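You operate a simulated robot arm through the tools that you are given. There is no shell and no other tool.

Carry out the task below with a simulated robot arm. There is one attempt and no reset: what you move stays moved.

Task
Wind up the tube in the tray till its tail is at mark 26.
Fine: free the yellow lever, lower the green roller before winding, lock the lever again.

The check looks at the end state, three seconds after you hand in, the way a careful person would. Anything else that was tipped, shoved, dropped, spilled or broken makes it a failure.

Robot
A 6-joint arm with a three-finger gripper, fixed in place. Base frame: the origin is at the foot of the arm, x ahead of it, y to its left, z up. Units: m, degrees, N and s.
Its first joint turns from -166.0 to 166.0 degrees. Payload 4.89 kg.
The TCP is the grasp point between the finger pads, 0.03 m short of the fingertips. In the tool frame z runs along the fingers and y along their closing line. The gripper opens to 0.164 m. The gripper's body begins 0.125 m behind the TCP.
Orientation is that of the tool frame in the base frame, as a unit quaternion [x, y, z, w]. With the fingers straight down and closing along the base's y, the tool's x points along the base's -x, its y along +y and its z along -z.

Tools
- The arm moves only by the tool send_rows. Its argument "targets" is one flat list of numbers, 7 for each row, row after row: the turn, a rotation vector about the tool's x, y, z in units of 4 degrees (1.0 is 4 degrees), then the shift along the tool's x, y, z in units of 50 mm (1.0 is 50 mm), then the finger opening in mm, from 0 to 164. In form: [ax, ay, az, tx, ty, tz, fingers, ax, ay, az, tx, ty, tz, fingers, ...]. A call has 1 to 20 rows; each row shifts and turns the commanded pose from where the row before left it, along the tool's axes as they then stand. A call with a number of a shift or a turn outside -1 to 1 is refused whole. Rows are played at 5 a second. More than 0.05 m and 8.6 degrees between two rows, or a gripper value outside its range, and nothing of the call is played. A pose out of reach is approached as far as the arm can. The call stops where the force on the tool passes 50 N (or 10 N more than at its start, if that is more) or the arm is blocked; 0.2 s more then pass. The fingers move at their own pace (about 0.108 m/s each) and stop on an object; they squeeze with about 35 N. The grip force told is the motor's: it shows also when the fingers shut on nothing. Time passes only in rows, and 0.2 s behind the last, so rows that do not move let the fingers close. The reply holds the time, the measured pose of the TCP, the force on the tool along the base axes, the opening and the grip force, in the units named above and with some noise, with the torque about the TCP (base axes, N m) and any sound that the robot's microphone picked up.
- Cameras (640 x 400 px; columns grow to the right, rows downward): "scene" is fixed at [0.0498, -0.5022, 1.6129]; the picture's right is [-0.33, -0.94, 0.00], its down [-0.81, 0.28, -0.51] and it looks along [0.48, -0.17, -0.86] (base axes); focal length 319 px, centre (320, 200). "wrist" rides on the gripper at [0.076, -0.002, -0.152] in the tool frame; the picture's right is [0.02, 1.00, 0.00], its down [-0.88, 0.02, -0.47] and it looks along [-0.47, 0.01, 0.88] (tool axes); focal length 247 px, centre (320, 200). There is no depth. A picture from a camera that has moved, and an enlarged one, comes with that camera's place and axes in the base frame and with its lens.
- get_image(camera): a new picture of that camera. The clock stands still meanwhile.
- raise_lower(by): slides the trunk up (or, below 0, down) by that many m; the arm rides with it, the base frame stays. It gives what a move gives, with no picture.
- zoom(camera, box): a new picture of the part [left, top, right, bottom] of that camera's present view, enlarged. The clock stands still meanwhile.
- job_done(): hands the job in; it is judged then, once.

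Places have to be worked out from the pictures, the camera data and where the tool is seen. Open the gripper and draw the arm clear of the work before you hand the job in, unless the task says otherwise.

The tools are called after "Emit:" as a command line: name --argument value ..., lists and objects as JSON in quotes. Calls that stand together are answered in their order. send_rows: Moves the arm, as the interface text tells. Its arguments: {"type":"object","properties":{"targets":{"type":"array"}},"required":["targets"]} The other tools are called the same way: raise_lower (by) slides the trunk up or down; get_image (camera) takes a picture; zoom (camera, box) takes an enlarged picture of a part of a camera's view; job_done () hands the job in.

At the start:

```text
time_s: 0.0
tool_pos: [0.3262, -0.3636, 1.2054]
tcp_rot: [0.0, 1.0, 0.0, 0.0]
contact_force: [-0.5, -0.4, 0.8]
ft_torque: [-0.01, -0.02, -0.01]
width: 0.1644
grasp_force: 0.0
trunk travel left (down, up): [-0.275, 0.115]
```

scene: 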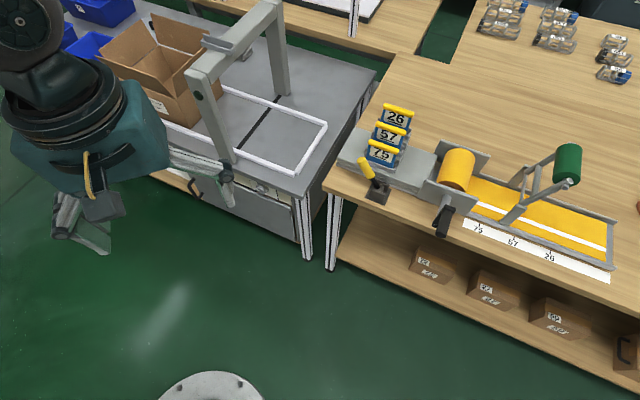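
wrist: 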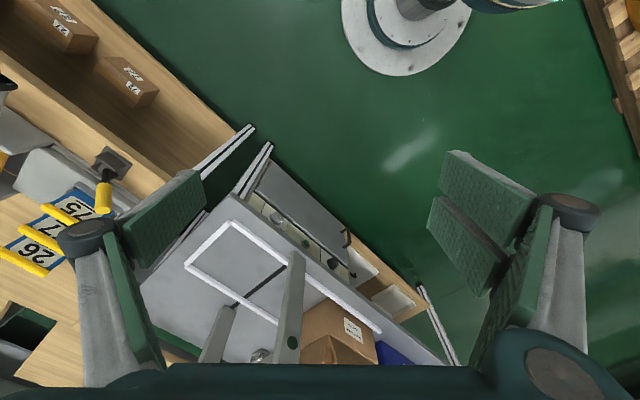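

I start by looking closer at the winding device on the right-hand table.

Emit:
zoom --camera "scene" --box '[330, 90, 490, 240]'

Emit:
zoom --camera "scene" --box '[430, 130, 630, 290]'

```text
2.67 times, centred on (410, 165) of scene
camera zoom: at [0.0498, -0.5022, 1.6129], right [-0.33, -0.94, 0.0], down [-0.81, 0.28, -0.51], along [0.48, -0.17, -0.86], focal length 851 px, centre (80, 293)
```

zoom: 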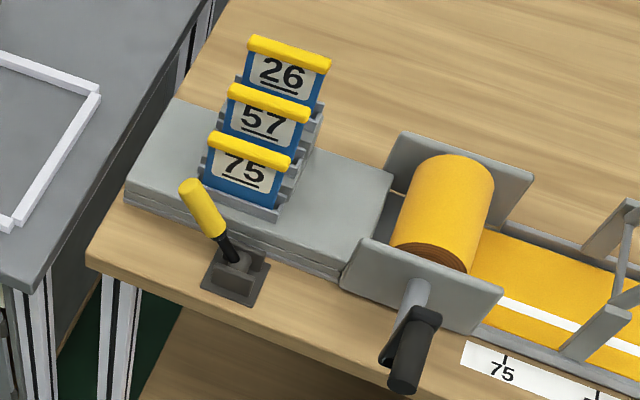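

```text
2.50 times, centred on (530, 210) of scene
camera zoom: at [0.0498, -0.5022, 1.6129], right [-0.33, -0.94, 0.0], down [-0.81, 0.28, -0.51], along [0.48, -0.17, -0.86], focal length 798 px, centre (-205, 175)
```

zoom: 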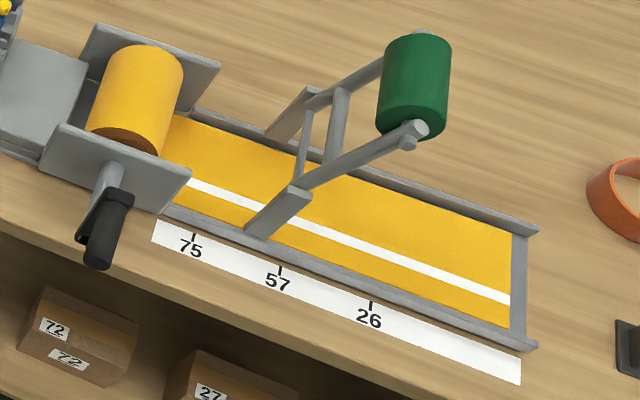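

The lever base seems to be near (0.44, -0.81, 0.86) and the table front runs at 45°. I check the lever and plates in the wrist view for triangulation.

Emit:
zoom --camera "wrist" --box '[0, 130, 160, 280]'

Emit:
zoom --camera "scene" --box '[345, 150, 405, 210]'

Emit:
zoom --camera "scene" --box '[420, 140, 500, 250]'

Emit:
zoom --camera "scene" --box '[490, 130, 620, 220]'

```text
2.67 times, centred on (80, 205) of wrist
camera zoom: at [0.2502, -0.3647, 1.3565], right [-0.02, 1.0, 0.0], down [0.88, 0.02, 0.47], along [0.47, 0.01, -0.88], focal length 659 px, centre (960, 187)
```

zoom: 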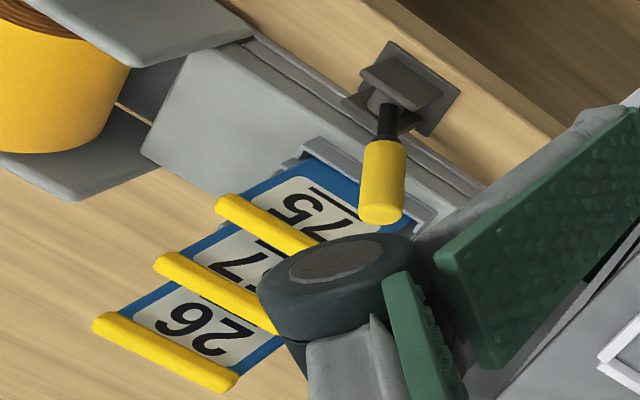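

```text
6.67 times, centred on (375, 180) of scene
camera zoom: at [0.0498, -0.5022, 1.6129], right [-0.33, -0.94, 0.0], down [-0.81, 0.28, -0.51], along [0.48, -0.17, -0.86], focal length 2127 px, centre (-47, 333)
```

zoom: 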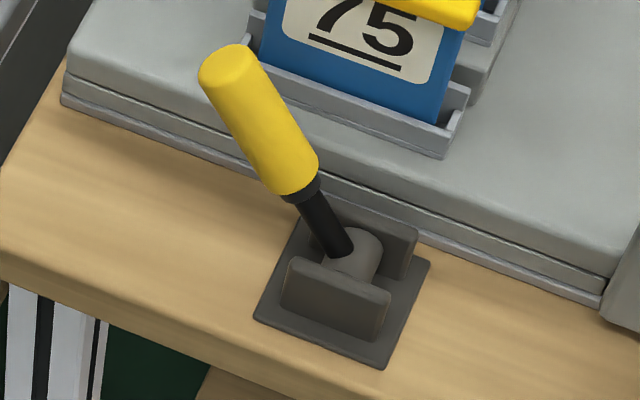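

```text
3.64 times, centred on (460, 195) of scene
camera zoom: at [0.0498, -0.5022, 1.6129], right [-0.33, -0.94, 0.0], down [-0.81, 0.28, -0.51], along [0.48, -0.17, -0.86], focal length 1160 px, centre (-189, 218)
```

zoom: 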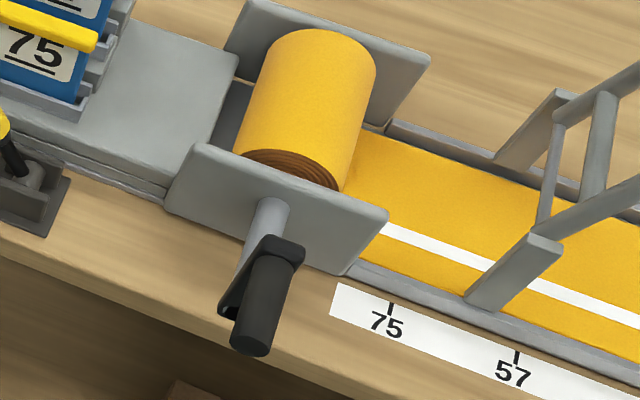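

```text
4.44 times, centred on (555, 175) of scene
camera zoom: at [0.0498, -0.5022, 1.6129], right [-0.33, -0.94, 0.0], down [-0.81, 0.28, -0.51], along [0.48, -0.17, -0.86], focal length 1418 px, centre (-724, 311)
```

zoom: 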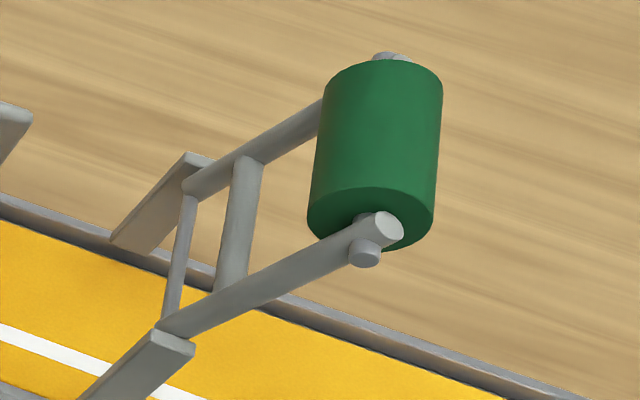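

The lever pivots at about (e1 0.263, e2 0.894, z 0.87), with e1 = along the table edge to the right, i.e. (-.707,-.707), and e2 = away from me, (.707,-.707). It leans left about 38°, with its tip at z≈0.955. I rotate the tool 45° so it lines up with the table, and move right for a better look.

Emit:
send_rows --targets '[0, 0, 0.9375, 0, 0, 0, 164, 0, 0, 0.9375, 0, 0, 0, 164, 0, 0, 0.9375, 0, 0, 0, 164, 0, 0, 0.9375, 0, 0, 0, 164, 0, 0, 0.9375, 0, 0, 0, 164, 0, 0, 0.9375, 0, 0, 0, 164, 0, 0, 0.9375, 0, 0, 0, 164, 0, 0, 0.9375, 0, 0, 0, 164, 0, 0, 0.9375, 0, 0, 0, 164, 0, 0, 0.9375, 0, 0, 0, 164, 0, 0, 0.9375, 0, 0, 0, 164, 0, 0, 0.9375, 0, 0, 0, 164, 0, 0, 0, -0.28, -0.685, 0, 164, 0, 0, 0, -0.28, -0.685, 0, 164, 0, 0, 0, -0.28, -0.685, 0, 164, 0, 0, 0, -0.28, -0.685, 0, 164, 0, 0, 0, -0.28, -0.685, 0, 164, 0, 0, 0, -0.28, -0.685, 0, 164, 0, 0, 0, -0.28, -0.685, 0, 164, 0, 0, 0, -0.28, -0.685, 0, 164]'

Emit:
get_image --camera "wrist"

Emit:
get_image --camera "scene"

```text
time_s: 4.2
tool_pos: [0.2112, -0.6366, 1.2057]
tcp_rot: [0.383, 0.924, 0.0, 0.0]
contact_force: [-0.6, 1.2, -0.3]
ft_torque: [-0.08, 0.0, 0.01]
width: 0.164
grasp_force: 0.0
trunk travel left (down, up): [-0.275, 0.115]
```

```text
taken
camera wrist: at [0.1558, -0.5834, 1.357], right [0.69, 0.72, 0.0], down [0.64, -0.61, 0.47], along [0.34, -0.33, -0.88], focal length 247 px, centre (320, 200)
```

wrist: 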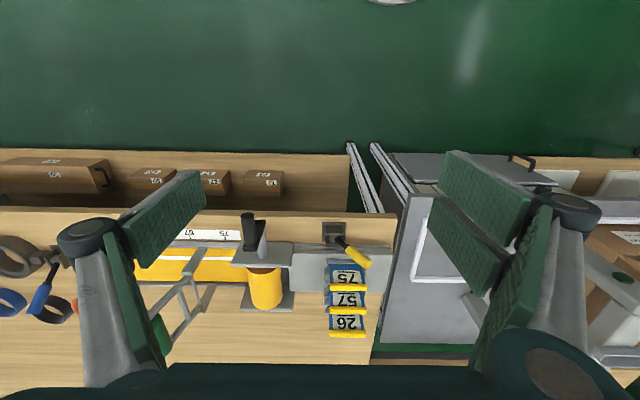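

```text
taken
```

scene: 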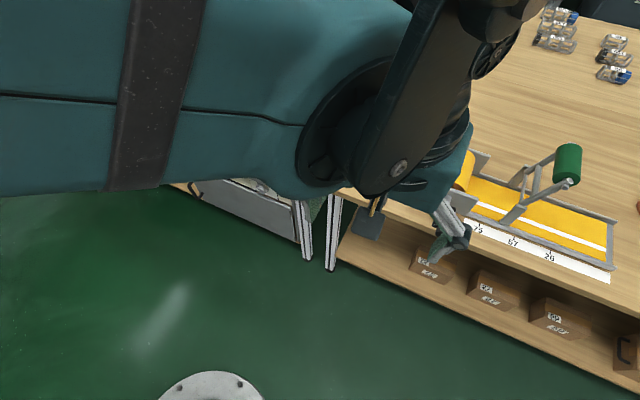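

The view is aligned with the table now. I zoom into the device for measurements.

Emit:
zoom --camera "wrist" --box '[220, 200, 380, 340]'

Emit:
zoom --camera "wrist" --box '[100, 200, 260, 360]'

```text
2.86 times, centred on (300, 270) of wrist
camera zoom: at [0.1558, -0.5834, 1.357], right [0.69, 0.72, 0.0], down [0.64, -0.61, 0.47], along [0.34, -0.33, -0.88], focal length 706 px, centre (377, 0)
```

zoom: 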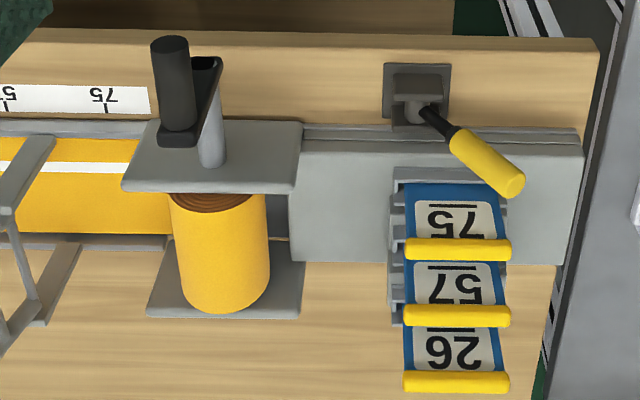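

```text
2.50 times, centred on (180, 280) of wrist
camera zoom: at [0.1558, -0.5834, 1.357], right [0.69, 0.72, 0.0], down [0.64, -0.61, 0.47], along [0.34, -0.33, -0.88], focal length 617 px, centre (670, 0)
```

zoom: 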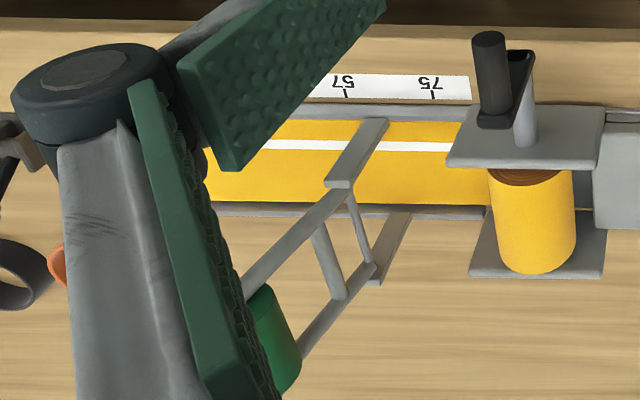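

Lever tip sits at e1≈0.196, e2≈0.894, z≈0.955 (both views agree), and the 75 plate's handle is behind it at e2≈0.947. I close the fingers and bring them down left of the lever, to TCP e1 0.14, e2 0.893, z 0.95.

Emit:
send_rows --targets '[0, 0, 0, -0.735, 0.4, 0, 0, 0, 0, 0, -0.735, 0.4, 0, 0, 0, 0, 0, -0.735, 0.4, 0, 0, 0, 0, 0, -0.735, 0.4, 0, 0, 0, 0, 0, -0.735, 0.4, 0, 0, 0, 0, 0, -0.735, 0.4, 0, 0, 0, 0, 0, -0.735, 0.4, 0, 0, 0, 0, 0, -0.735, 0.4, 0, 0, 0, 0, 0, 0, 0, 0.64, 0, 0, 0, 0, 0, 0, 0.64, 0, 0, 0, 0, 0, 0, 0.64, 0, 0, 0, 0, 0, 0, 0.64, 0, 0, 0, 0, 0, 0, 0.64, 0, 0, 0, 0, 0, 0, 0.64, 0]'

Emit:
get_image --camera "wrist"

Emit:
get_image --camera "scene"

```text
time_s: 7.2
tool_pos: [0.5326, -0.7315, 1.0122]
tcp_rot: [0.382, 0.924, 0.0, -0.001]
contact_force: [-0.3, 0.6, 0.5]
ft_torque: [-0.07, -0.06, -0.04]
width: 0.0001
grasp_force: 35.0
trunk travel left (down, up): [-0.275, 0.115]
```

```text
taken
camera wrist: at [0.4778, -0.6779, 1.1641], right [0.69, 0.72, 0.0], down [0.64, -0.61, 0.47], along [0.34, -0.33, -0.88], focal length 247 px, centre (320, 200)
```

wrist: 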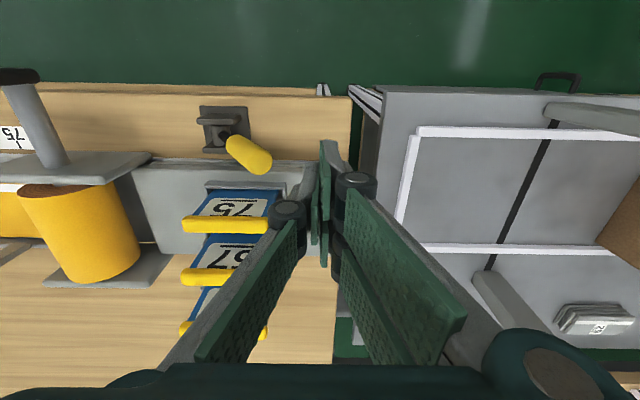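

```text
taken
```

scene: 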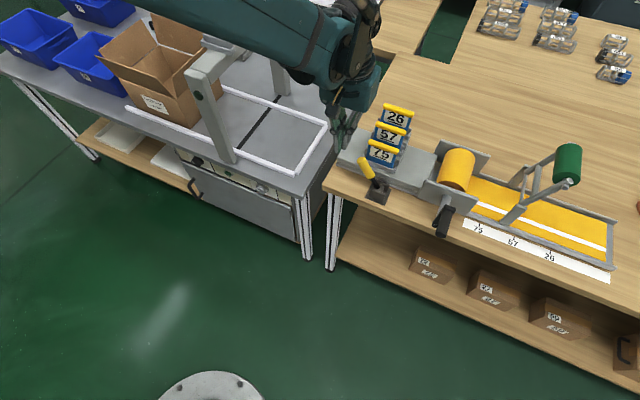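

The fingers are at e1 0.141, e2 0.894, level with the lever's plane. I go down to z 0.95 and start pushing right (tool -y).

Emit:
send_rows --targets '[0, 0, 0, 0, 0, 0.6, 0, 0, 0, 0, 0, 0, 0.64, 0, 0, 0, 0, 0, -0.2, 0, 0, 0, 0, 0, 0, -0.2, 0, 0, 0, 0, 0, 0, -0.2, 0, 0, 0, 0, 0, 0, -0.2, 0, 0, 0, 0, 0, 0, -0.2, 0, 0, 0, 0, 0, 0, -0.2, 0, 0, 0, 0, 0, 0, -0.2, 0, 0]'

Emit:
get_image --camera "wrist"

Emit:
zoom --camera "scene" --box '[330, 90, 490, 240]'

```text
time_s: 8.5
tool_pos: [0.5152, -0.7506, 0.9522]
tcp_rot: [0.381, 0.925, 0.002, 0.002]
contact_force: [7.3, 11.8, 12.8]
ft_torque: [-0.19, 0.29, -0.11]
width: 0.0003
grasp_force: 34.8
trunk travel left (down, up): [-0.275, 0.115]
stopped in row 6: the force on the tool passed its limit at 61 N (the readings are from after the stop); the commanded pose is now the measured one
```

```text
taken
camera wrist: at [0.459, -0.6984, 1.1042], right [0.69, 0.72, 0.0], down [0.64, -0.61, 0.47], along [0.35, -0.32, -0.88], focal length 247 px, centre (320, 200)
```

wrist: 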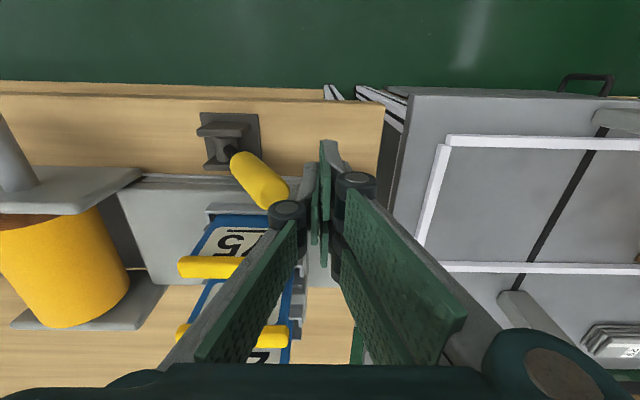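

```text
2.67 times, centred on (410, 165) of scene
camera zoom: at [0.0498, -0.5022, 1.6129], right [-0.33, -0.94, 0.0], down [-0.81, 0.28, -0.51], along [0.48, -0.17, -0.86], focal length 851 px, centre (80, 293)
```

zoom: 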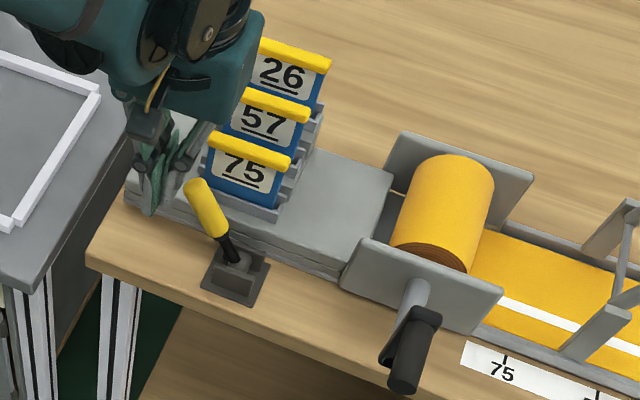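

The fingers met the lever at TCP e1≈0.166 and the force spiked, while the lever seems to have moved only slightly. I push on more slowly and watch.

Emit:
send_rows --targets '[0, 0, 0, 0, -0.06, 0, 0, 0, 0, 0, 0, -0.06, 0, 0, 0, 0, 0, 0, -0.06, 0, 0, 0, 0, 0, 0, -0.06, 0, 0, 0, 0, 0, 0, -0.06, 0, 0]'

Emit:
zoom --camera "wrist" --box '[180, 90, 380, 220]'

Emit:
zoom --camera "scene" --box '[345, 150, 405, 210]'

```text
time_s: 9.7
tool_pos: [0.5029, -0.7622, 0.9508]
tcp_rot: [0.381, 0.925, 0.001, 0.001]
contact_force: [2.3, 3.5, 5.2]
ft_torque: [-0.15, 0.17, 0.01]
width: 0.0
grasp_force: 35.1
trunk travel left (down, up): [-0.275, 0.115]
```

```text
3.08 times, centred on (280, 155) of wrist
camera zoom: at [0.4472, -0.7101, 1.1032], right [0.69, 0.72, 0.0], down [0.64, -0.61, 0.47], along [0.34, -0.32, -0.88], focal length 760 px, centre (443, 338)
```

zoom: 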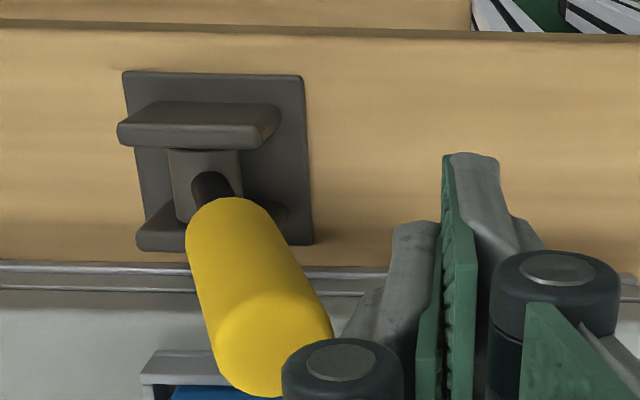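

```text
6.67 times, centred on (375, 180) of scene
camera zoom: at [0.0498, -0.5022, 1.6129], right [-0.33, -0.94, 0.0], down [-0.81, 0.28, -0.51], along [0.48, -0.17, -0.86], focal length 2127 px, centre (-47, 333)
```

zoom: 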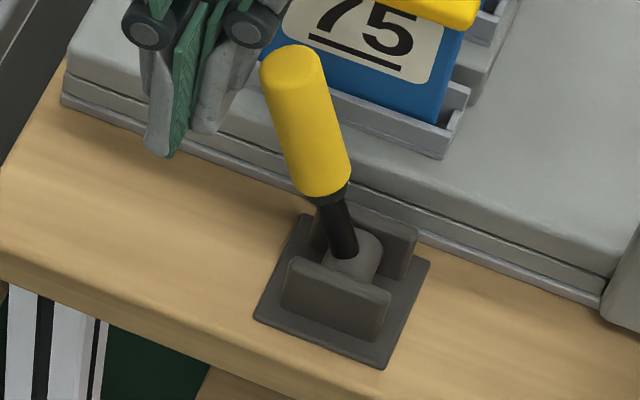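

The lever is swinging now with only ~6 N. I keep pushing right in 6 mm rows.

Emit:
send_rows --targets '[0, 0, 0, 0, -0.12, 0, 0, 0, 0, 0, 0, -0.12, 0, 0, 0, 0, 0, 0, -0.12, 0, 0, 0, 0, 0, 0, -0.12, 0, 0, 0, 0, 0, 0, -0.12, 0, 0, 0, 0, 0, 0, -0.12, 0, 0, 0, 0, 0, 0, -0.12, 0, 0]'

Emit:
zoom --camera "wrist" --box '[180, 90, 380, 220]'

Emit:
zoom --camera "scene" --box '[345, 150, 405, 210]'

```text
time_s: 11.3
tool_pos: [0.4728, -0.7938, 0.9519]
tcp_rot: [0.382, 0.924, 0.002, 0.001]
contact_force: [0.0, -0.5, 1.1]
ft_torque: [-0.03, 0.02, -0.02]
width: 0.0002
grasp_force: 34.9
trunk travel left (down, up): [-0.275, 0.115]
```

```text
3.08 times, centred on (280, 155) of wrist
camera zoom: at [0.4177, -0.7408, 1.1031], right [0.69, 0.72, 0.0], down [0.64, -0.61, 0.47], along [0.34, -0.32, -0.88], focal length 760 px, centre (443, 338)
```

zoom: 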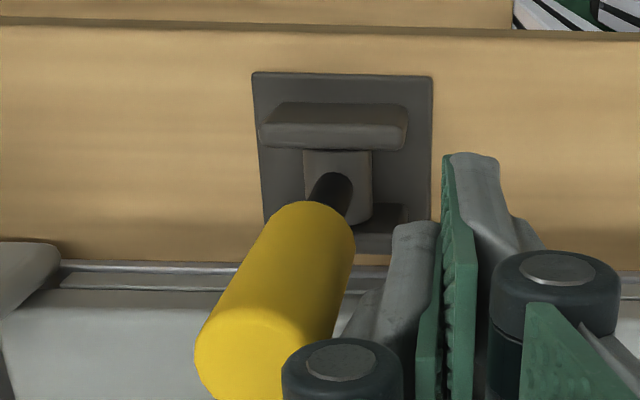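

```text
6.67 times, centred on (375, 180) of scene
camera zoom: at [0.0498, -0.5022, 1.6129], right [-0.33, -0.94, 0.0], down [-0.81, 0.28, -0.51], along [0.48, -0.17, -0.86], focal length 2127 px, centre (-47, 333)
```

zoom: 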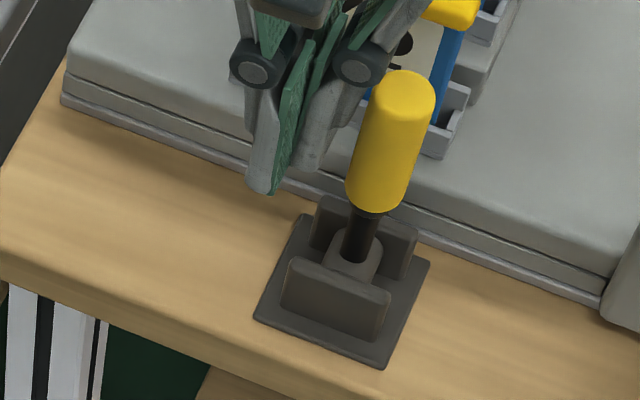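

The lever is past upright and moves easily; I continue right until it stops.

Emit:
send_rows --targets '[0, 0, 0, 0, -0.12, 0, 0, 0, 0, 0, 0, -0.12, 0, 0, 0, 0, 0, 0, -0.12, 0, 0, 0, 0, 0, 0, -0.12, 0, 0, 0, 0, 0, 0, -0.12, 0, 0, 0, 0, 0, 0, -0.12, 0, 0, 0, 0, 0, 0, -0.12, 0, 0, 0, 0, 0, 0, -0.12, 0, 0]'

Emit:
zoom --camera "wrist" --box '[180, 90, 380, 220]'

Emit:
zoom --camera "scene" --box '[345, 150, 405, 210]'

```text
time_s: 13.1
tool_pos: [0.4401, -0.8263, 0.9516]
tcp_rot: [0.381, 0.925, 0.002, 0.001]
contact_force: [0.9, 0.1, -0.6]
ft_torque: [-0.03, 0.01, -0.02]
width: 0.0
grasp_force: 35.0
trunk travel left (down, up): [-0.275, 0.115]
```

```text
3.08 times, centred on (280, 155) of wrist
camera zoom: at [0.3837, -0.7744, 1.1029], right [0.69, 0.72, 0.0], down [0.64, -0.61, 0.47], along [0.34, -0.32, -0.88], focal length 760 px, centre (443, 338)
```

zoom: 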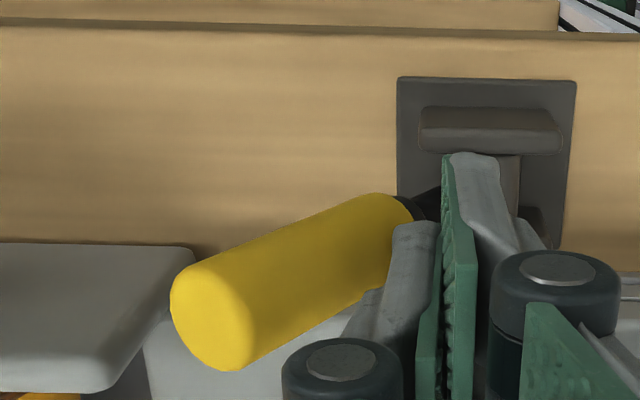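

```text
6.67 times, centred on (375, 180) of scene
camera zoom: at [0.0498, -0.5022, 1.6129], right [-0.33, -0.94, 0.0], down [-0.81, 0.28, -0.51], along [0.48, -0.17, -0.86], focal length 2127 px, centre (-47, 333)
```

zoom: 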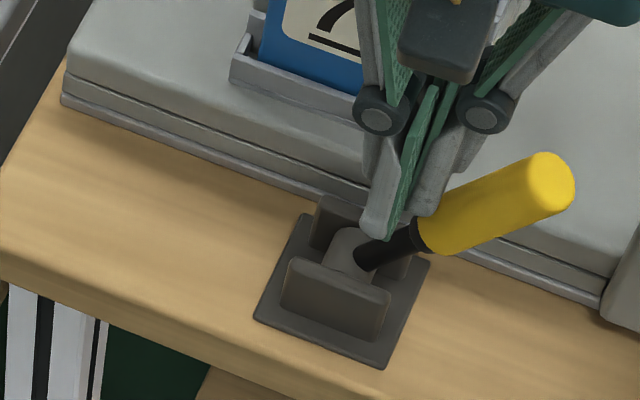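

The lever leans ≈33° right with no resistance yet; I push a little further to find its stop.

Emit:
send_rows --targets '[0, 0, 0, 0, -0.08, 0, 0, 0, 0, 0, 0, -0.08, 0, 0, 0, 0, 0, 0, -0.08, 0, 0, 0, 0, 0, 0, -0.08, 0, 0]'

Emit:
zoom --camera "scene" --box '[345, 150, 405, 210]'

```text
time_s: 14.1
tool_pos: [0.4343, -0.8321, 0.9519]
tcp_rot: [0.38, 0.925, 0.004, 0.001]
contact_force: [7.2, 6.6, 5.9]
ft_torque: [0.09, -0.05, -0.01]
width: 0.0
grasp_force: 35.2
trunk travel left (down, up): [-0.275, 0.115]
stopped in row 4: the force on the tool passed its limit at 57 N (the readings are from after the stop); the commanded pose is now the measured one
```

```text
6.67 times, centred on (375, 180) of scene
camera zoom: at [0.0498, -0.5022, 1.6129], right [-0.33, -0.94, 0.0], down [-0.81, 0.28, -0.51], along [0.48, -0.17, -0.86], focal length 2127 px, centre (-47, 333)
```

zoom: 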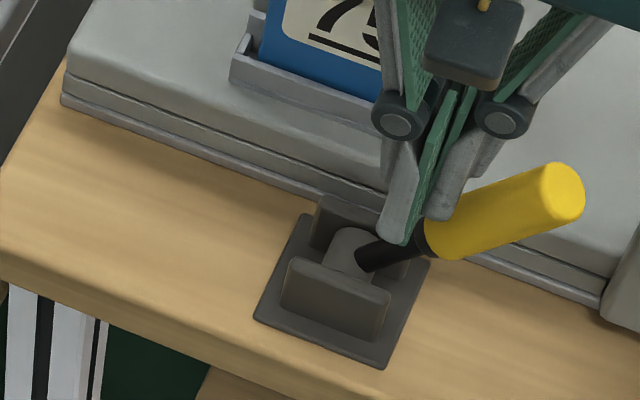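

A firm stop: the lever is fully over, so freed. I back off, rise, and move right to look at the roller.

Emit:
send_rows --targets '[0, 0, 0, 0, 0.2, 0, 0, 0, 0, 0, 0, 0.2, -0.2, 0, 0, 0, 0, 0, 0, -0.8, 0, 0, 0, 0, 0, 0, -0.9, 0, 0, 0, 0, 0, 0, -0.9, 0, 0, 0, 0, 0, 0, -0.9, 0, 0, 0, 0, 0, 0, -0.9, 0, 0, 0, 0, 0.6, 0, -0.6, 0, 0, 0, 0, 0.6, 0, -0.3, 0, 0, 0, 0, 0.6, -0.7, 0, 0, 0, 0, 0, 0.6, -0.7, 0, 0, 0, 0, 0, 0.6, -0.7, 0, 0, 0, 0, 0, 0.6, -0.7, 0, 0, 0, 0, 0, 0.6, -0.7, 0, 0, 0, 0, 0, 0.6, -0.7, 0, 0, 0, 0, 0, 0.6, -0.7, 0, 0, 0, 0, 0, 0.6, -0.7, 0, 0, 0, 0, 0, 0.5, -0.7, 0, 0, 0, 0, 0, 0, -0.7, 0, 0]'

Emit:
get_image --camera "wrist"

Emit:
get_image --camera "scene"

```text
time_s: 18.1
tool_pos: [-0.0316, -0.8413, 1.2233]
tcp_rot: [0.38, 0.925, 0.004, 0.002]
contact_force: [-0.3, 1.9, 1.5]
ft_torque: [-0.19, 0.0, 0.01]
width: 0.0001
grasp_force: 34.8
trunk travel left (down, up): [-0.275, 0.115]
```

```text
taken
camera wrist: at [-0.088, -0.7895, 1.3752], right [0.69, 0.73, 0.01], down [0.64, -0.61, 0.47], along [0.35, -0.32, -0.88], focal length 247 px, centre (320, 200)
```

wrist: 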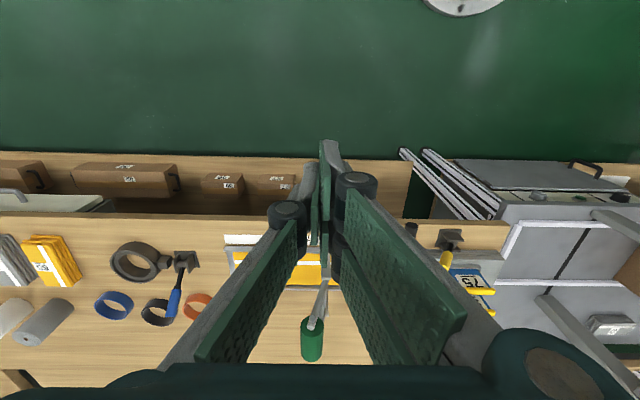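

```text
taken
```

scene: 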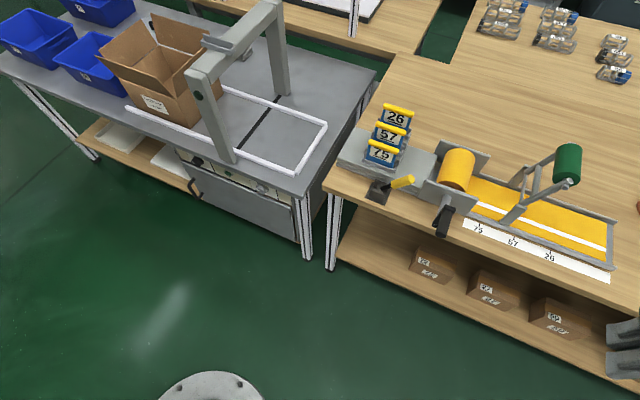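

Lever stays over. The roller centre triangulates to e1 0.62, e2 0.993, z 1.06, its arm pivoting at e1≈0.59, z≈0.95, so it must swing down to the right onto the tube. It's farther than a vertical tool can reach, so I tilt the tool 45° outward and move out, staying high, to check the reach.

Emit:
send_rows --targets '[0, -0.9375, 0, 0, 0, 0, 0, 0, -0.9375, 0, 0, 0, 0, 0, 0, -0.9375, 0, 0, 0, 0, 0, 0, -0.9375, 0, 0, 0, 0, 0, 0, -0.9375, 0, 0, 0, 0, 0, 0, -0.9375, 0, 0, 0, 0, 0, 0, -0.9375, 0, 0, 0, 0, 0, 0, -0.9375, 0, 0, 0, 0, 0, 0, -0.9375, 0, 0, 0, 0, 0, 0, -0.9375, 0, 0, 0, 0, 0, 0, -0.9375, 0, 0, 0, 0, 0, 0, -0.9375, 0, 0, 0, 0, 0, 0, 0, 0, -0.53, 0.15, 0.53, 0, 0, 0, 0, -0.53, 0.15, 0.53, 0, 0, 0, 0, -0.53, 0.15, 0.53, 0, 0, 0, 0, -0.53, 0.15, 0.53, 0, 0, 0, 0, -0.53, 0.15, 0.53, 0, 0, 0, 0, -0.53, 0.15, 0.53, 0, 0, 0, 0, -0.53, 0.15, 0.53, 0, 0, 0, 0, -0.53, 0.15, 0.53, 0]'

Emit:
get_image --camera "wrist"

Emit:
get_image --camera "scene"

```text
time_s: 22.3
tool_pos: [0.2231, -1.0099, 1.2234]
tcp_rot: [0.353, 0.854, -0.142, 0.355]
contact_force: [-1.9, 1.3, -0.2]
ft_torque: [-0.02, -0.02, 0.01]
width: 0.0
grasp_force: 34.7
trunk travel left (down, up): [-0.275, 0.115]
```

```text
taken
camera wrist: at [0.1069, -0.8964, 1.277], right [0.69, 0.72, -0.01], down [0.21, -0.2, 0.96], along [0.69, -0.66, -0.29], focal length 247 px, centre (320, 200)
```

wrist: 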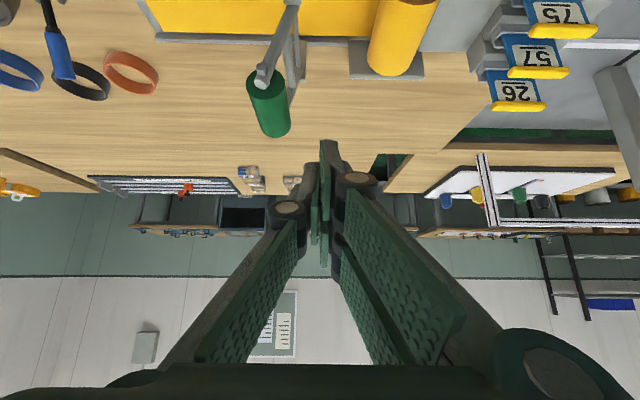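

```text
taken
```

scene: 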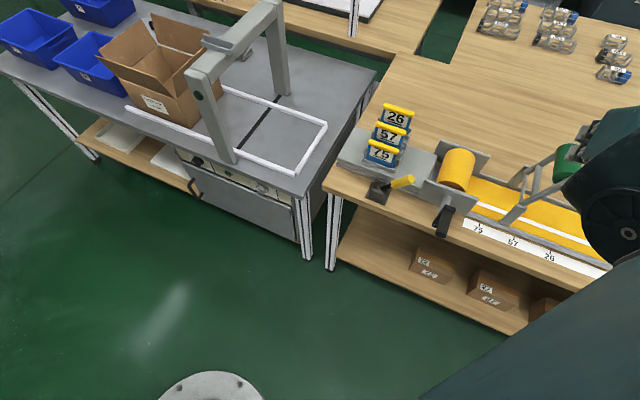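

The tilted pose is reachable (TCP e1 0.556, e2 0.872, z 1.223). I go down to just left of the roller's front arm: e1≈0.56, e2≈0.945, z≈1.05.

Emit:
send_rows --targets '[0, 0, 0, 0.235, -0.01, 0.58, 0, 0, 0, 0, 0.235, -0.01, 0.58, 0, 0, 0, 0, 0.235, -0.01, 0.58, 0, 0, 0, 0, 0.235, -0.01, 0.58, 0, 0, 0, 0, 0.235, -0.01, 0.58, 0, 0, 0, 0, 0.235, -0.01, 0.58, 0]'

Emit:
get_image --camera "wrist"

Emit:
zoom --camera "scene" --box '[430, 100, 640, 290]'

```text
time_s: 23.7
tool_pos: [0.2747, -1.0618, 1.0503]
tcp_rot: [0.352, 0.854, -0.142, 0.356]
contact_force: [-0.2, 0.6, 0.6]
ft_torque: [-0.03, 0.04, -0.03]
width: 0.0
grasp_force: 35.4
trunk travel left (down, up): [-0.275, 0.115]
```

```text
taken
camera wrist: at [0.1581, -0.9486, 1.1034], right [0.69, 0.72, -0.01], down [0.21, -0.19, 0.96], along [0.69, -0.66, -0.29], focal length 247 px, centre (320, 200)
```

wrist: 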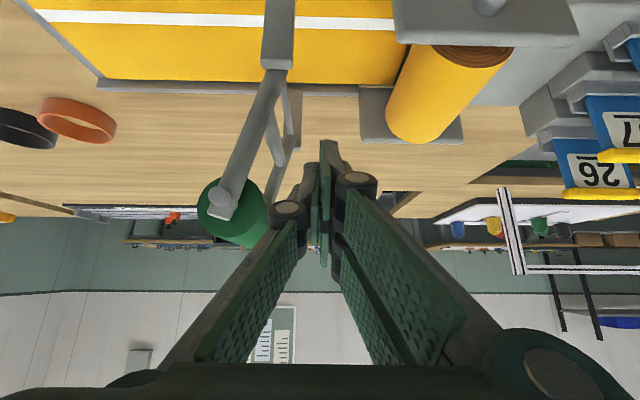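

```text
2.11 times, centred on (535, 195) of scene
camera zoom: at [0.0498, -0.5022, 1.6129], right [-0.33, -0.94, 0.0], down [-0.81, 0.28, -0.51], along [0.48, -0.17, -0.86], focal length 672 px, centre (-133, 210)
```

zoom: 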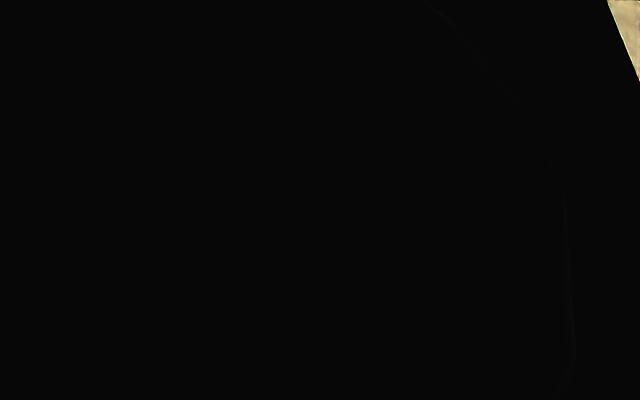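

The fingers stand left of the roller arm with clearance. I push right following the roller's arc, first to about 45°.

Emit:
send_rows --targets '[0, 0, 0, 0.107, -0.223, 0.107, 0, 0, 0, 0, 0.107, -0.223, 0.107, 0, 0, 0, 0, 0.107, -0.223, 0.107, 0, 0, 0, 0, 0.018, -0.1, 0.018, 0, 0, 0, 0, 0.018, -0.1, 0.018, 0, 0, 0, 0, 0.018, -0.1, 0.018, 0, 0, 0, 0, 0.018, -0.1, 0.018, 0, 0, 0, 0, 0.02, -0.1, 0.02, 0, 0, 0, 0, 0.02, -0.1, 0.02, 0, 0, 0, 0, 0.02, -0.1, 0.02, 0]'

Emit:
get_image --camera "wrist"

```text
time_s: 24.8
tool_pos: [0.2536, -1.0845, 1.0267]
tcp_rot: [0.35, 0.856, -0.138, 0.356]
contact_force: [4.9, 22.1, 13.5]
ft_torque: [-0.22, 0.24, -0.3]
width: 0.0
grasp_force: 34.5
trunk travel left (down, up): [-0.275, 0.115]
stopped in row 5: the force on the tool passed its limit at 57 N (the readings are from after the stop); the commanded pose is now the measured one
```

```text
taken
camera wrist: at [0.1363, -0.9734, 1.081], right [0.69, 0.73, 0.0], down [0.21, -0.2, 0.96], along [0.7, -0.66, -0.29], focal length 247 px, centre (320, 200)
```

wrist: 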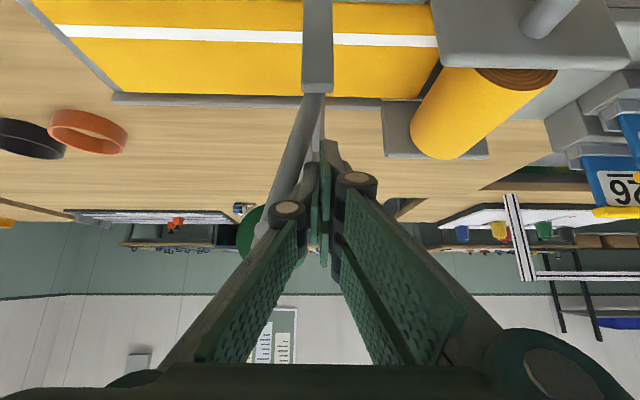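

The finger touches the arm and the force spiked as with the lever at first. I push slower, 2 mm per row.

Emit:
send_rows --targets '[0, 0, 0, 0, -0.04, 0, 0, 0, 0, 0, 0, -0.04, 0, 0, 0, 0, 0, 0, -0.04, 0, 0, 0, 0, 0, 0, -0.04, 0, 0, 0, 0, 0, 0, -0.04, 0, 0, 0, 0, 0, 0, -0.04, 0, 0]'

Emit:
get_image --camera "wrist"

```text
time_s: 25.3
tool_pos: [0.2543, -1.0854, 1.0266]
tcp_rot: [0.349, 0.856, -0.137, 0.356]
contact_force: [4.5, 21.5, 13.0]
ft_torque: [-0.22, 0.21, -0.28]
width: 0.0
grasp_force: 35.0
trunk travel left (down, up): [-0.275, 0.115]
stopped in row 2: the force on the tool passed its limit at 53 N (the readings are from after the stop); the commanded pose is now the measured one
```

```text
taken
camera wrist: at [0.1364, -0.9741, 1.0807], right [0.68, 0.73, 0.0], down [0.21, -0.2, 0.96], along [0.7, -0.65, -0.29], focal length 247 px, centre (320, 200)
```

wrist: 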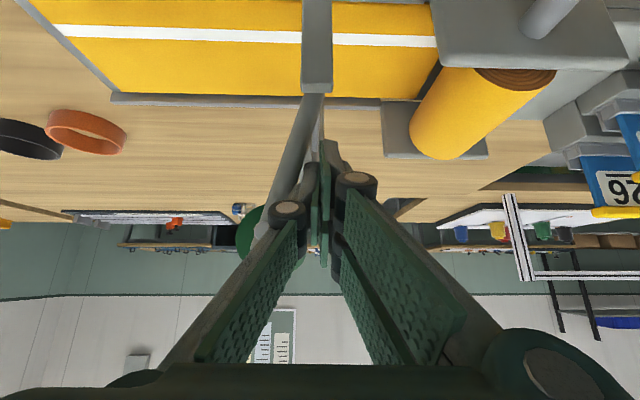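

The arm hardly moved. I zoom in at the contact.

Emit:
zoom --camera "wrist" --box '[220, 70, 400, 270]'

Emit:
get_image --camera "scene"

```text
2.00 times, centred on (310, 170) of wrist
camera zoom: at [0.1364, -0.9741, 1.0807], right [0.68, 0.73, 0.0], down [0.21, -0.2, 0.96], along [0.7, -0.65, -0.29], focal length 494 px, centre (340, 260)
```

zoom: 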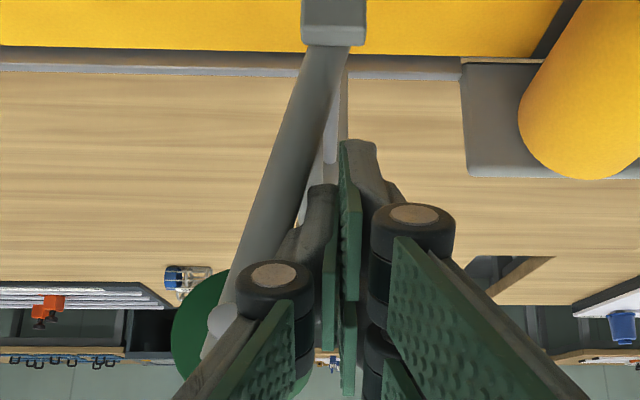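

```text
taken
```

scene: 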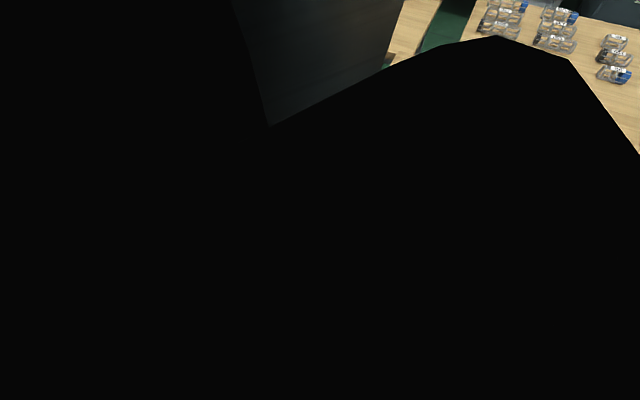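

The arm's tilt, the hard resistance and the distances suggest that it is parked against a stop, leaning away from the reel. "Lowered" must be the swing over to the left: that puts the roller at e1≈0.49, next to the reel and before every mark. I back out, open to 60 mm and line up to straddle the arm so I can swing it left under control.

Emit:
send_rows --targets '[0, 0, 0, 0, 0.2, 0, 0, 0, 0, 0, 0.03, 0, -0.605, 0, 0, 0, 0, 0.03, 0, -0.605, 0, 0, 0, 0, 0.03, 0, -0.605, 0, 0, 0, 0, 0.03, 0, -0.605, 0, 0, 0, 0, 0, -0.425, 0, 60, 0, 0, 0, 0, -0.425, 0, 60, 0, 0, 0, 0, 0, 0, 60]'

Emit:
get_image --camera "wrist"

Emit:
get_image --camera "scene"

```text
time_s: 27.1
tool_pos: [0.1656, -1.0493, 1.1046]
tcp_rot: [0.35, 0.856, -0.136, 0.355]
contact_force: [-0.2, -0.5, -0.5]
ft_torque: [0.04, -0.08, 0.08]
width: 0.0596
grasp_force: 0.0
trunk travel left (down, up): [-0.275, 0.115]
```

```text
taken
camera wrist: at [0.0475, -0.9388, 1.159], right [0.68, 0.73, 0.0], down [0.21, -0.2, 0.96], along [0.7, -0.65, -0.29], focal length 247 px, centre (320, 200)
```

wrist: 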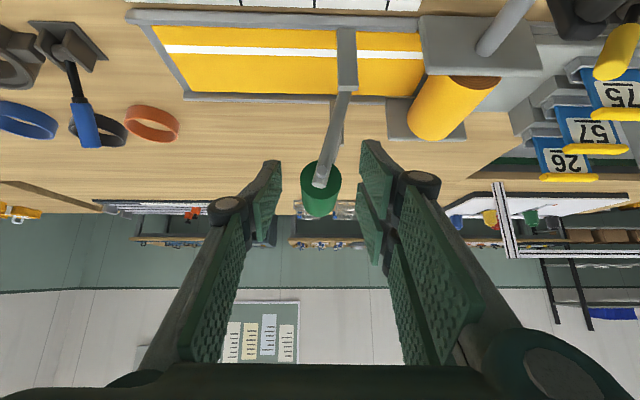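

```text
taken
```

scene: 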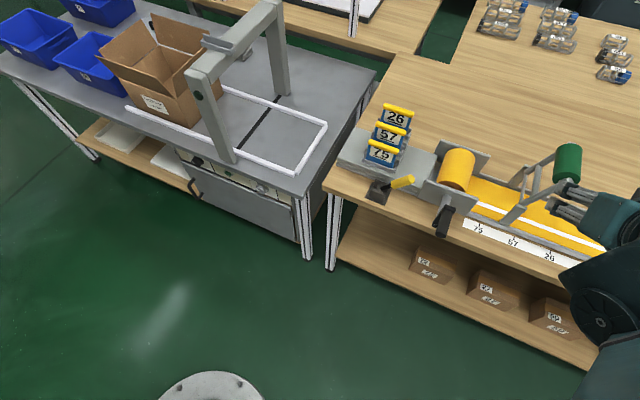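

Roller unchanged, and it's centred between the open fingers. I move in along the tool axis to straddle the front arm.

Emit:
send_rows --targets '[0, 0, 0, 0, 0, 0.53, 60, 0, 0, 0, 0, 0, 0.53, 60, 0, 0, 0, 0, 0, 0.53, 60, 0, 0, 0, 0, 0, 0.53, 60]'

Emit:
get_image --camera "wrist"

```text
time_s: 28.1
tool_pos: [0.22, -1.0994, 1.0304]
tcp_rot: [0.349, 0.856, -0.137, 0.357]
contact_force: [-0.2, 0.6, 0.2]
ft_torque: [0.01, 0.0, -0.02]
width: 0.0599
grasp_force: 0.2
trunk travel left (down, up): [-0.275, 0.115]
```

```text
taken
camera wrist: at [0.1017, -0.9893, 1.0842], right [0.68, 0.73, 0.0], down [0.21, -0.2, 0.96], along [0.7, -0.65, -0.29], focal length 247 px, centre (320, 200)
```

wrist: 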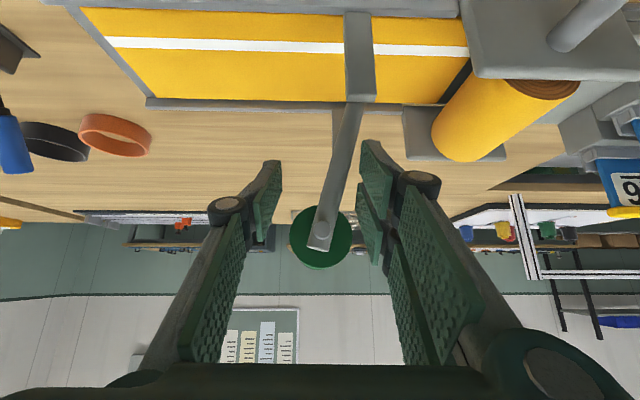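

The arm stands between the fingers. I push it left (tool +y), slowly from contact on.

Emit:
send_rows --targets '[0, 0, 0, 0, 0.2, 0, 60, 0, 0, 0, 0, 0.2, 0, 60, 0, 0, 0, 0, 0.1, 0, 60, 0, 0, 0, 0, 0.08, 0, 60, 0, 0, 0, 0, 0.08, 0, 60, 0, 0, 0, 0, 0.08, 0, 60, 0, 0, 0, 0, 0.08, 0, 60, 0, 0, 0, 0, 0.08, 0, 60, 0, 0, 0, 0, 0.08, 0, 60]'

Emit:
get_image --camera "wrist"

```text
time_s: 30.1
tool_pos: [0.2544, -1.0663, 1.0313]
tcp_rot: [0.349, 0.856, -0.136, 0.356]
contact_force: [0.1, 0.5, -0.5]
ft_torque: [-0.03, 0.0, 0.01]
width: 0.0604
grasp_force: 0.1
trunk travel left (down, up): [-0.275, 0.115]
```

```text
taken
camera wrist: at [0.1358, -0.9545, 1.0856], right [0.68, 0.73, 0.0], down [0.21, -0.2, 0.96], along [0.7, -0.65, -0.29], focal length 247 px, centre (320, 200)
```

wrist: 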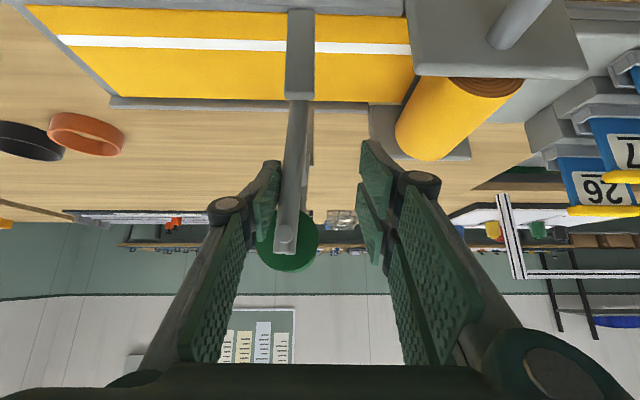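

It swings left with hardly any force, confirming the direction; the arm is nearly upright. I continue over the top.

Emit:
send_rows --targets '[0, 0, 0, 0, 0.08, 0, 60, 0, 0, 0, 0, 0.08, 0, 60, 0, 0, 0, 0, 0.08, 0, 60, 0, 0, 0, 0, 0.08, 0, 60, 0, 0, 0, 0, 0.08, 0, 60]'

Emit:
get_image --camera "wrist"

```text
time_s: 31.3
tool_pos: [0.2677, -1.051, 1.0318]
tcp_rot: [0.35, 0.855, -0.137, 0.357]
contact_force: [0.1, 1.5, -0.2]
ft_torque: [-0.01, 0.03, 0.06]
width: 0.0604
grasp_force: 0.6
trunk travel left (down, up): [-0.275, 0.115]
```

```text
taken
camera wrist: at [0.1498, -0.9399, 1.0855], right [0.68, 0.73, 0.0], down [0.21, -0.2, 0.96], along [0.7, -0.65, -0.29], focal length 247 px, centre (320, 200)
```

wrist: 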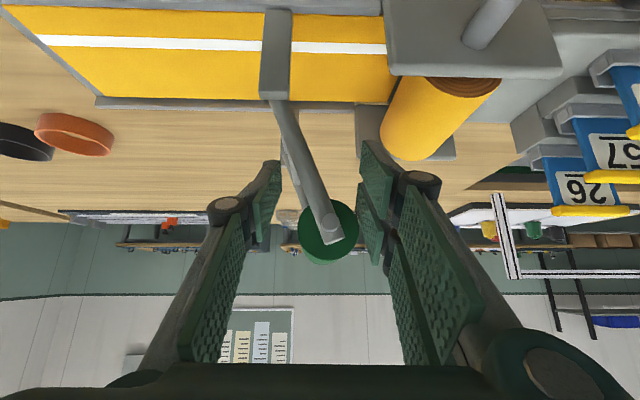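

The arm has passed vertical (≈113°). I shift 12 mm left without touching it to see whether it falls along or holds by friction.

Emit:
send_rows --targets '[0, 0, 0, 0, 0.12, 0, 60, 0, 0, 0, 0, 0.12, 0, 60, 0, 0, 0, 0, 0, 0, 60]'

Emit:
get_image --camera "wrist"

```text
time_s: 32.1
tool_pos: [0.2766, -1.0434, 1.0327]
tcp_rot: [0.35, 0.855, -0.137, 0.357]
contact_force: [2.2, 0.6, 0.9]
ft_torque: [0.01, 0.0, 0.06]
width: 0.0607
grasp_force: 0.7
trunk travel left (down, up): [-0.275, 0.115]
```

```text
taken
camera wrist: at [0.1584, -0.9309, 1.0863], right [0.68, 0.73, 0.0], down [0.21, -0.2, 0.96], along [0.7, -0.65, -0.29], focal length 247 px, centre (320, 200)
```

wrist: 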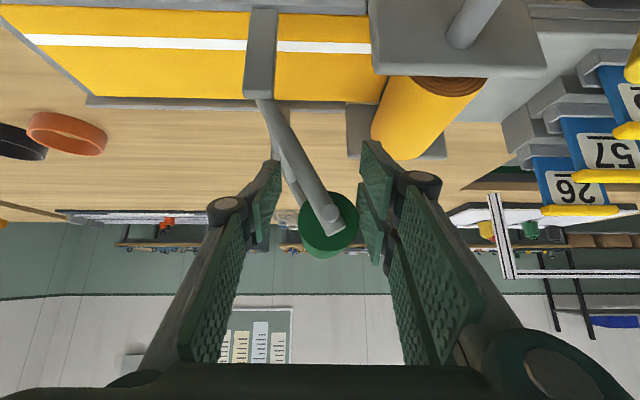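

It follows under gravity, resting on the left finger, so I can let it down supported. I widen to 120 mm while keeping the left finger in place (so the right one clears the bracket), retract 10 mm so that only the arm is supported, and start lowering straight down.

Emit:
send_rows --targets '[0, 0, 0, 0, -0.2, 0, 80, 0, 0, 0, 0, -0.2, 0, 100, 0, 0, 0, 0, -0.2, 0, 120, 0, 0, 0, 0, 0, 0, 120, 0, 0, 0, 0.14, 0, -0.14, 120, 0, 0, 0, 0.17, 0, 0.17, 120, 0, 0, 0, 0.17, 0, 0.17, 120]'

Emit:
get_image --camera "wrist"

```text
time_s: 33.7
tool_pos: [0.2481, -1.0563, 1.0079]
tcp_rot: [0.35, 0.855, -0.137, 0.356]
contact_force: [-4.3, 9.8, 1.4]
ft_torque: [-0.12, -0.2, 0.7]
width: 0.1232
grasp_force: 3.6
trunk travel left (down, up): [-0.275, 0.115]
```

```text
taken
camera wrist: at [0.1301, -0.9453, 1.0616], right [0.68, 0.73, 0.0], down [0.21, -0.2, 0.96], along [0.7, -0.65, -0.29], focal length 247 px, centre (320, 200)
```

wrist: 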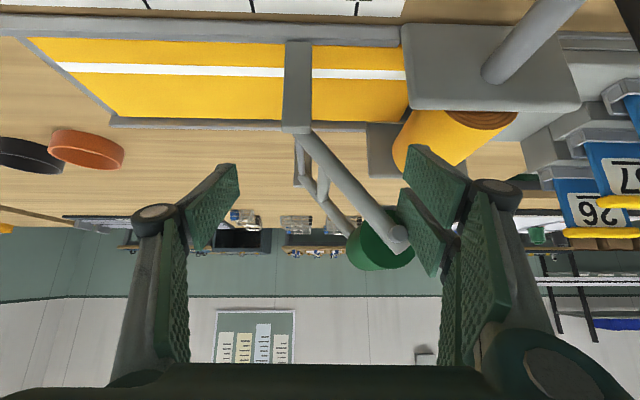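

The arm (≈132°) leans on the left finger as planned. I lower further.

Emit:
send_rows --targets '[0, 0, 0, 0.12, 0, 0.12, 120, 0, 0, 0, 0.12, 0, 0.12, 120, 0, 0, 0, 0.12, 0, 0.12, 120]'

Emit:
get_image --camera "wrist"

```text
time_s: 34.5
tool_pos: [0.2483, -1.0559, 0.9825]
tcp_rot: [0.35, 0.855, -0.138, 0.356]
contact_force: [0.0, 1.5, -0.8]
ft_torque: [-0.12, 0.12, 0.04]
width: 0.1204
grasp_force: 0.4
trunk travel left (down, up): [-0.275, 0.115]
```

```text
taken
camera wrist: at [0.1305, -0.9454, 1.0359], right [0.68, 0.73, 0.0], down [0.21, -0.2, 0.96], along [0.7, -0.66, -0.29], focal length 247 px, centre (320, 200)
```

wrist: 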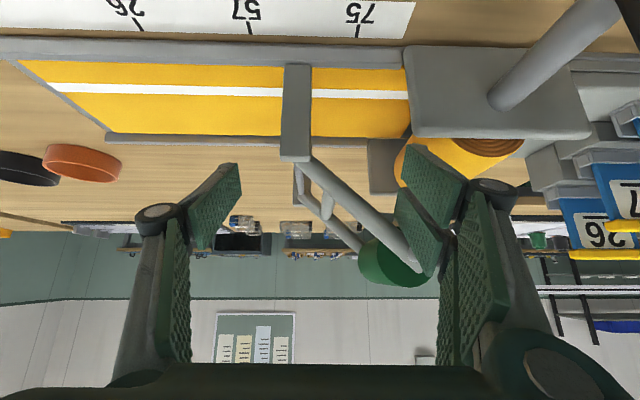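

The arm (≈138°) is still carried by the left finger with little force. I continue down.

Emit:
send_rows --targets '[0, 0, 0, 0.12, 0, 0.12, 120, 0, 0, 0, 0.12, 0, 0.12, 120, 0, 0, 0, 0.12, 0, 0.12, 120, 0, 0, 0, 0.12, 0, 0.12, 120]'

Emit:
get_image --camera "wrist"

Emit:
get_image --camera "scene"

```text
time_s: 35.5
tool_pos: [0.2486, -1.0558, 0.9475]
tcp_rot: [0.35, 0.856, -0.138, 0.356]
contact_force: [-1.8, 0.5, -1.5]
ft_torque: [-0.16, 0.15, 0.2]
width: 0.1204
grasp_force: 0.0
trunk travel left (down, up): [-0.275, 0.115]
```

```text
taken
camera wrist: at [0.1305, -0.9449, 1.002], right [0.68, 0.73, 0.0], down [0.21, -0.2, 0.96], along [0.7, -0.66, -0.29], focal length 247 px, centre (320, 200)
```

wrist: 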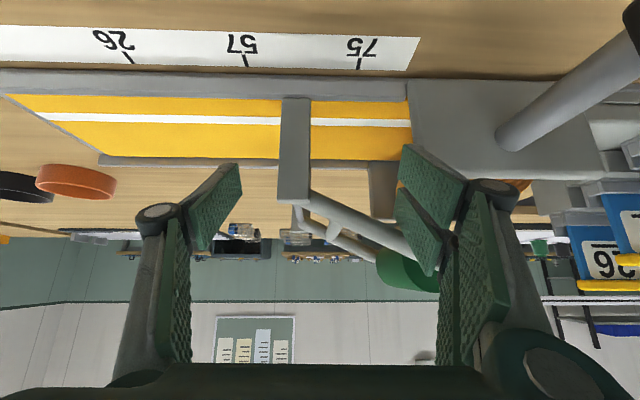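

```text
taken
```

scene: 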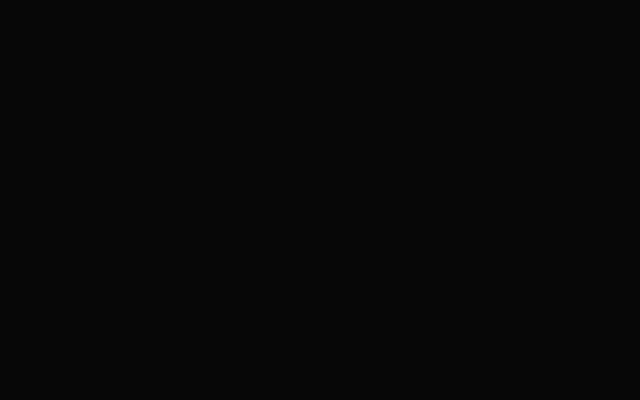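

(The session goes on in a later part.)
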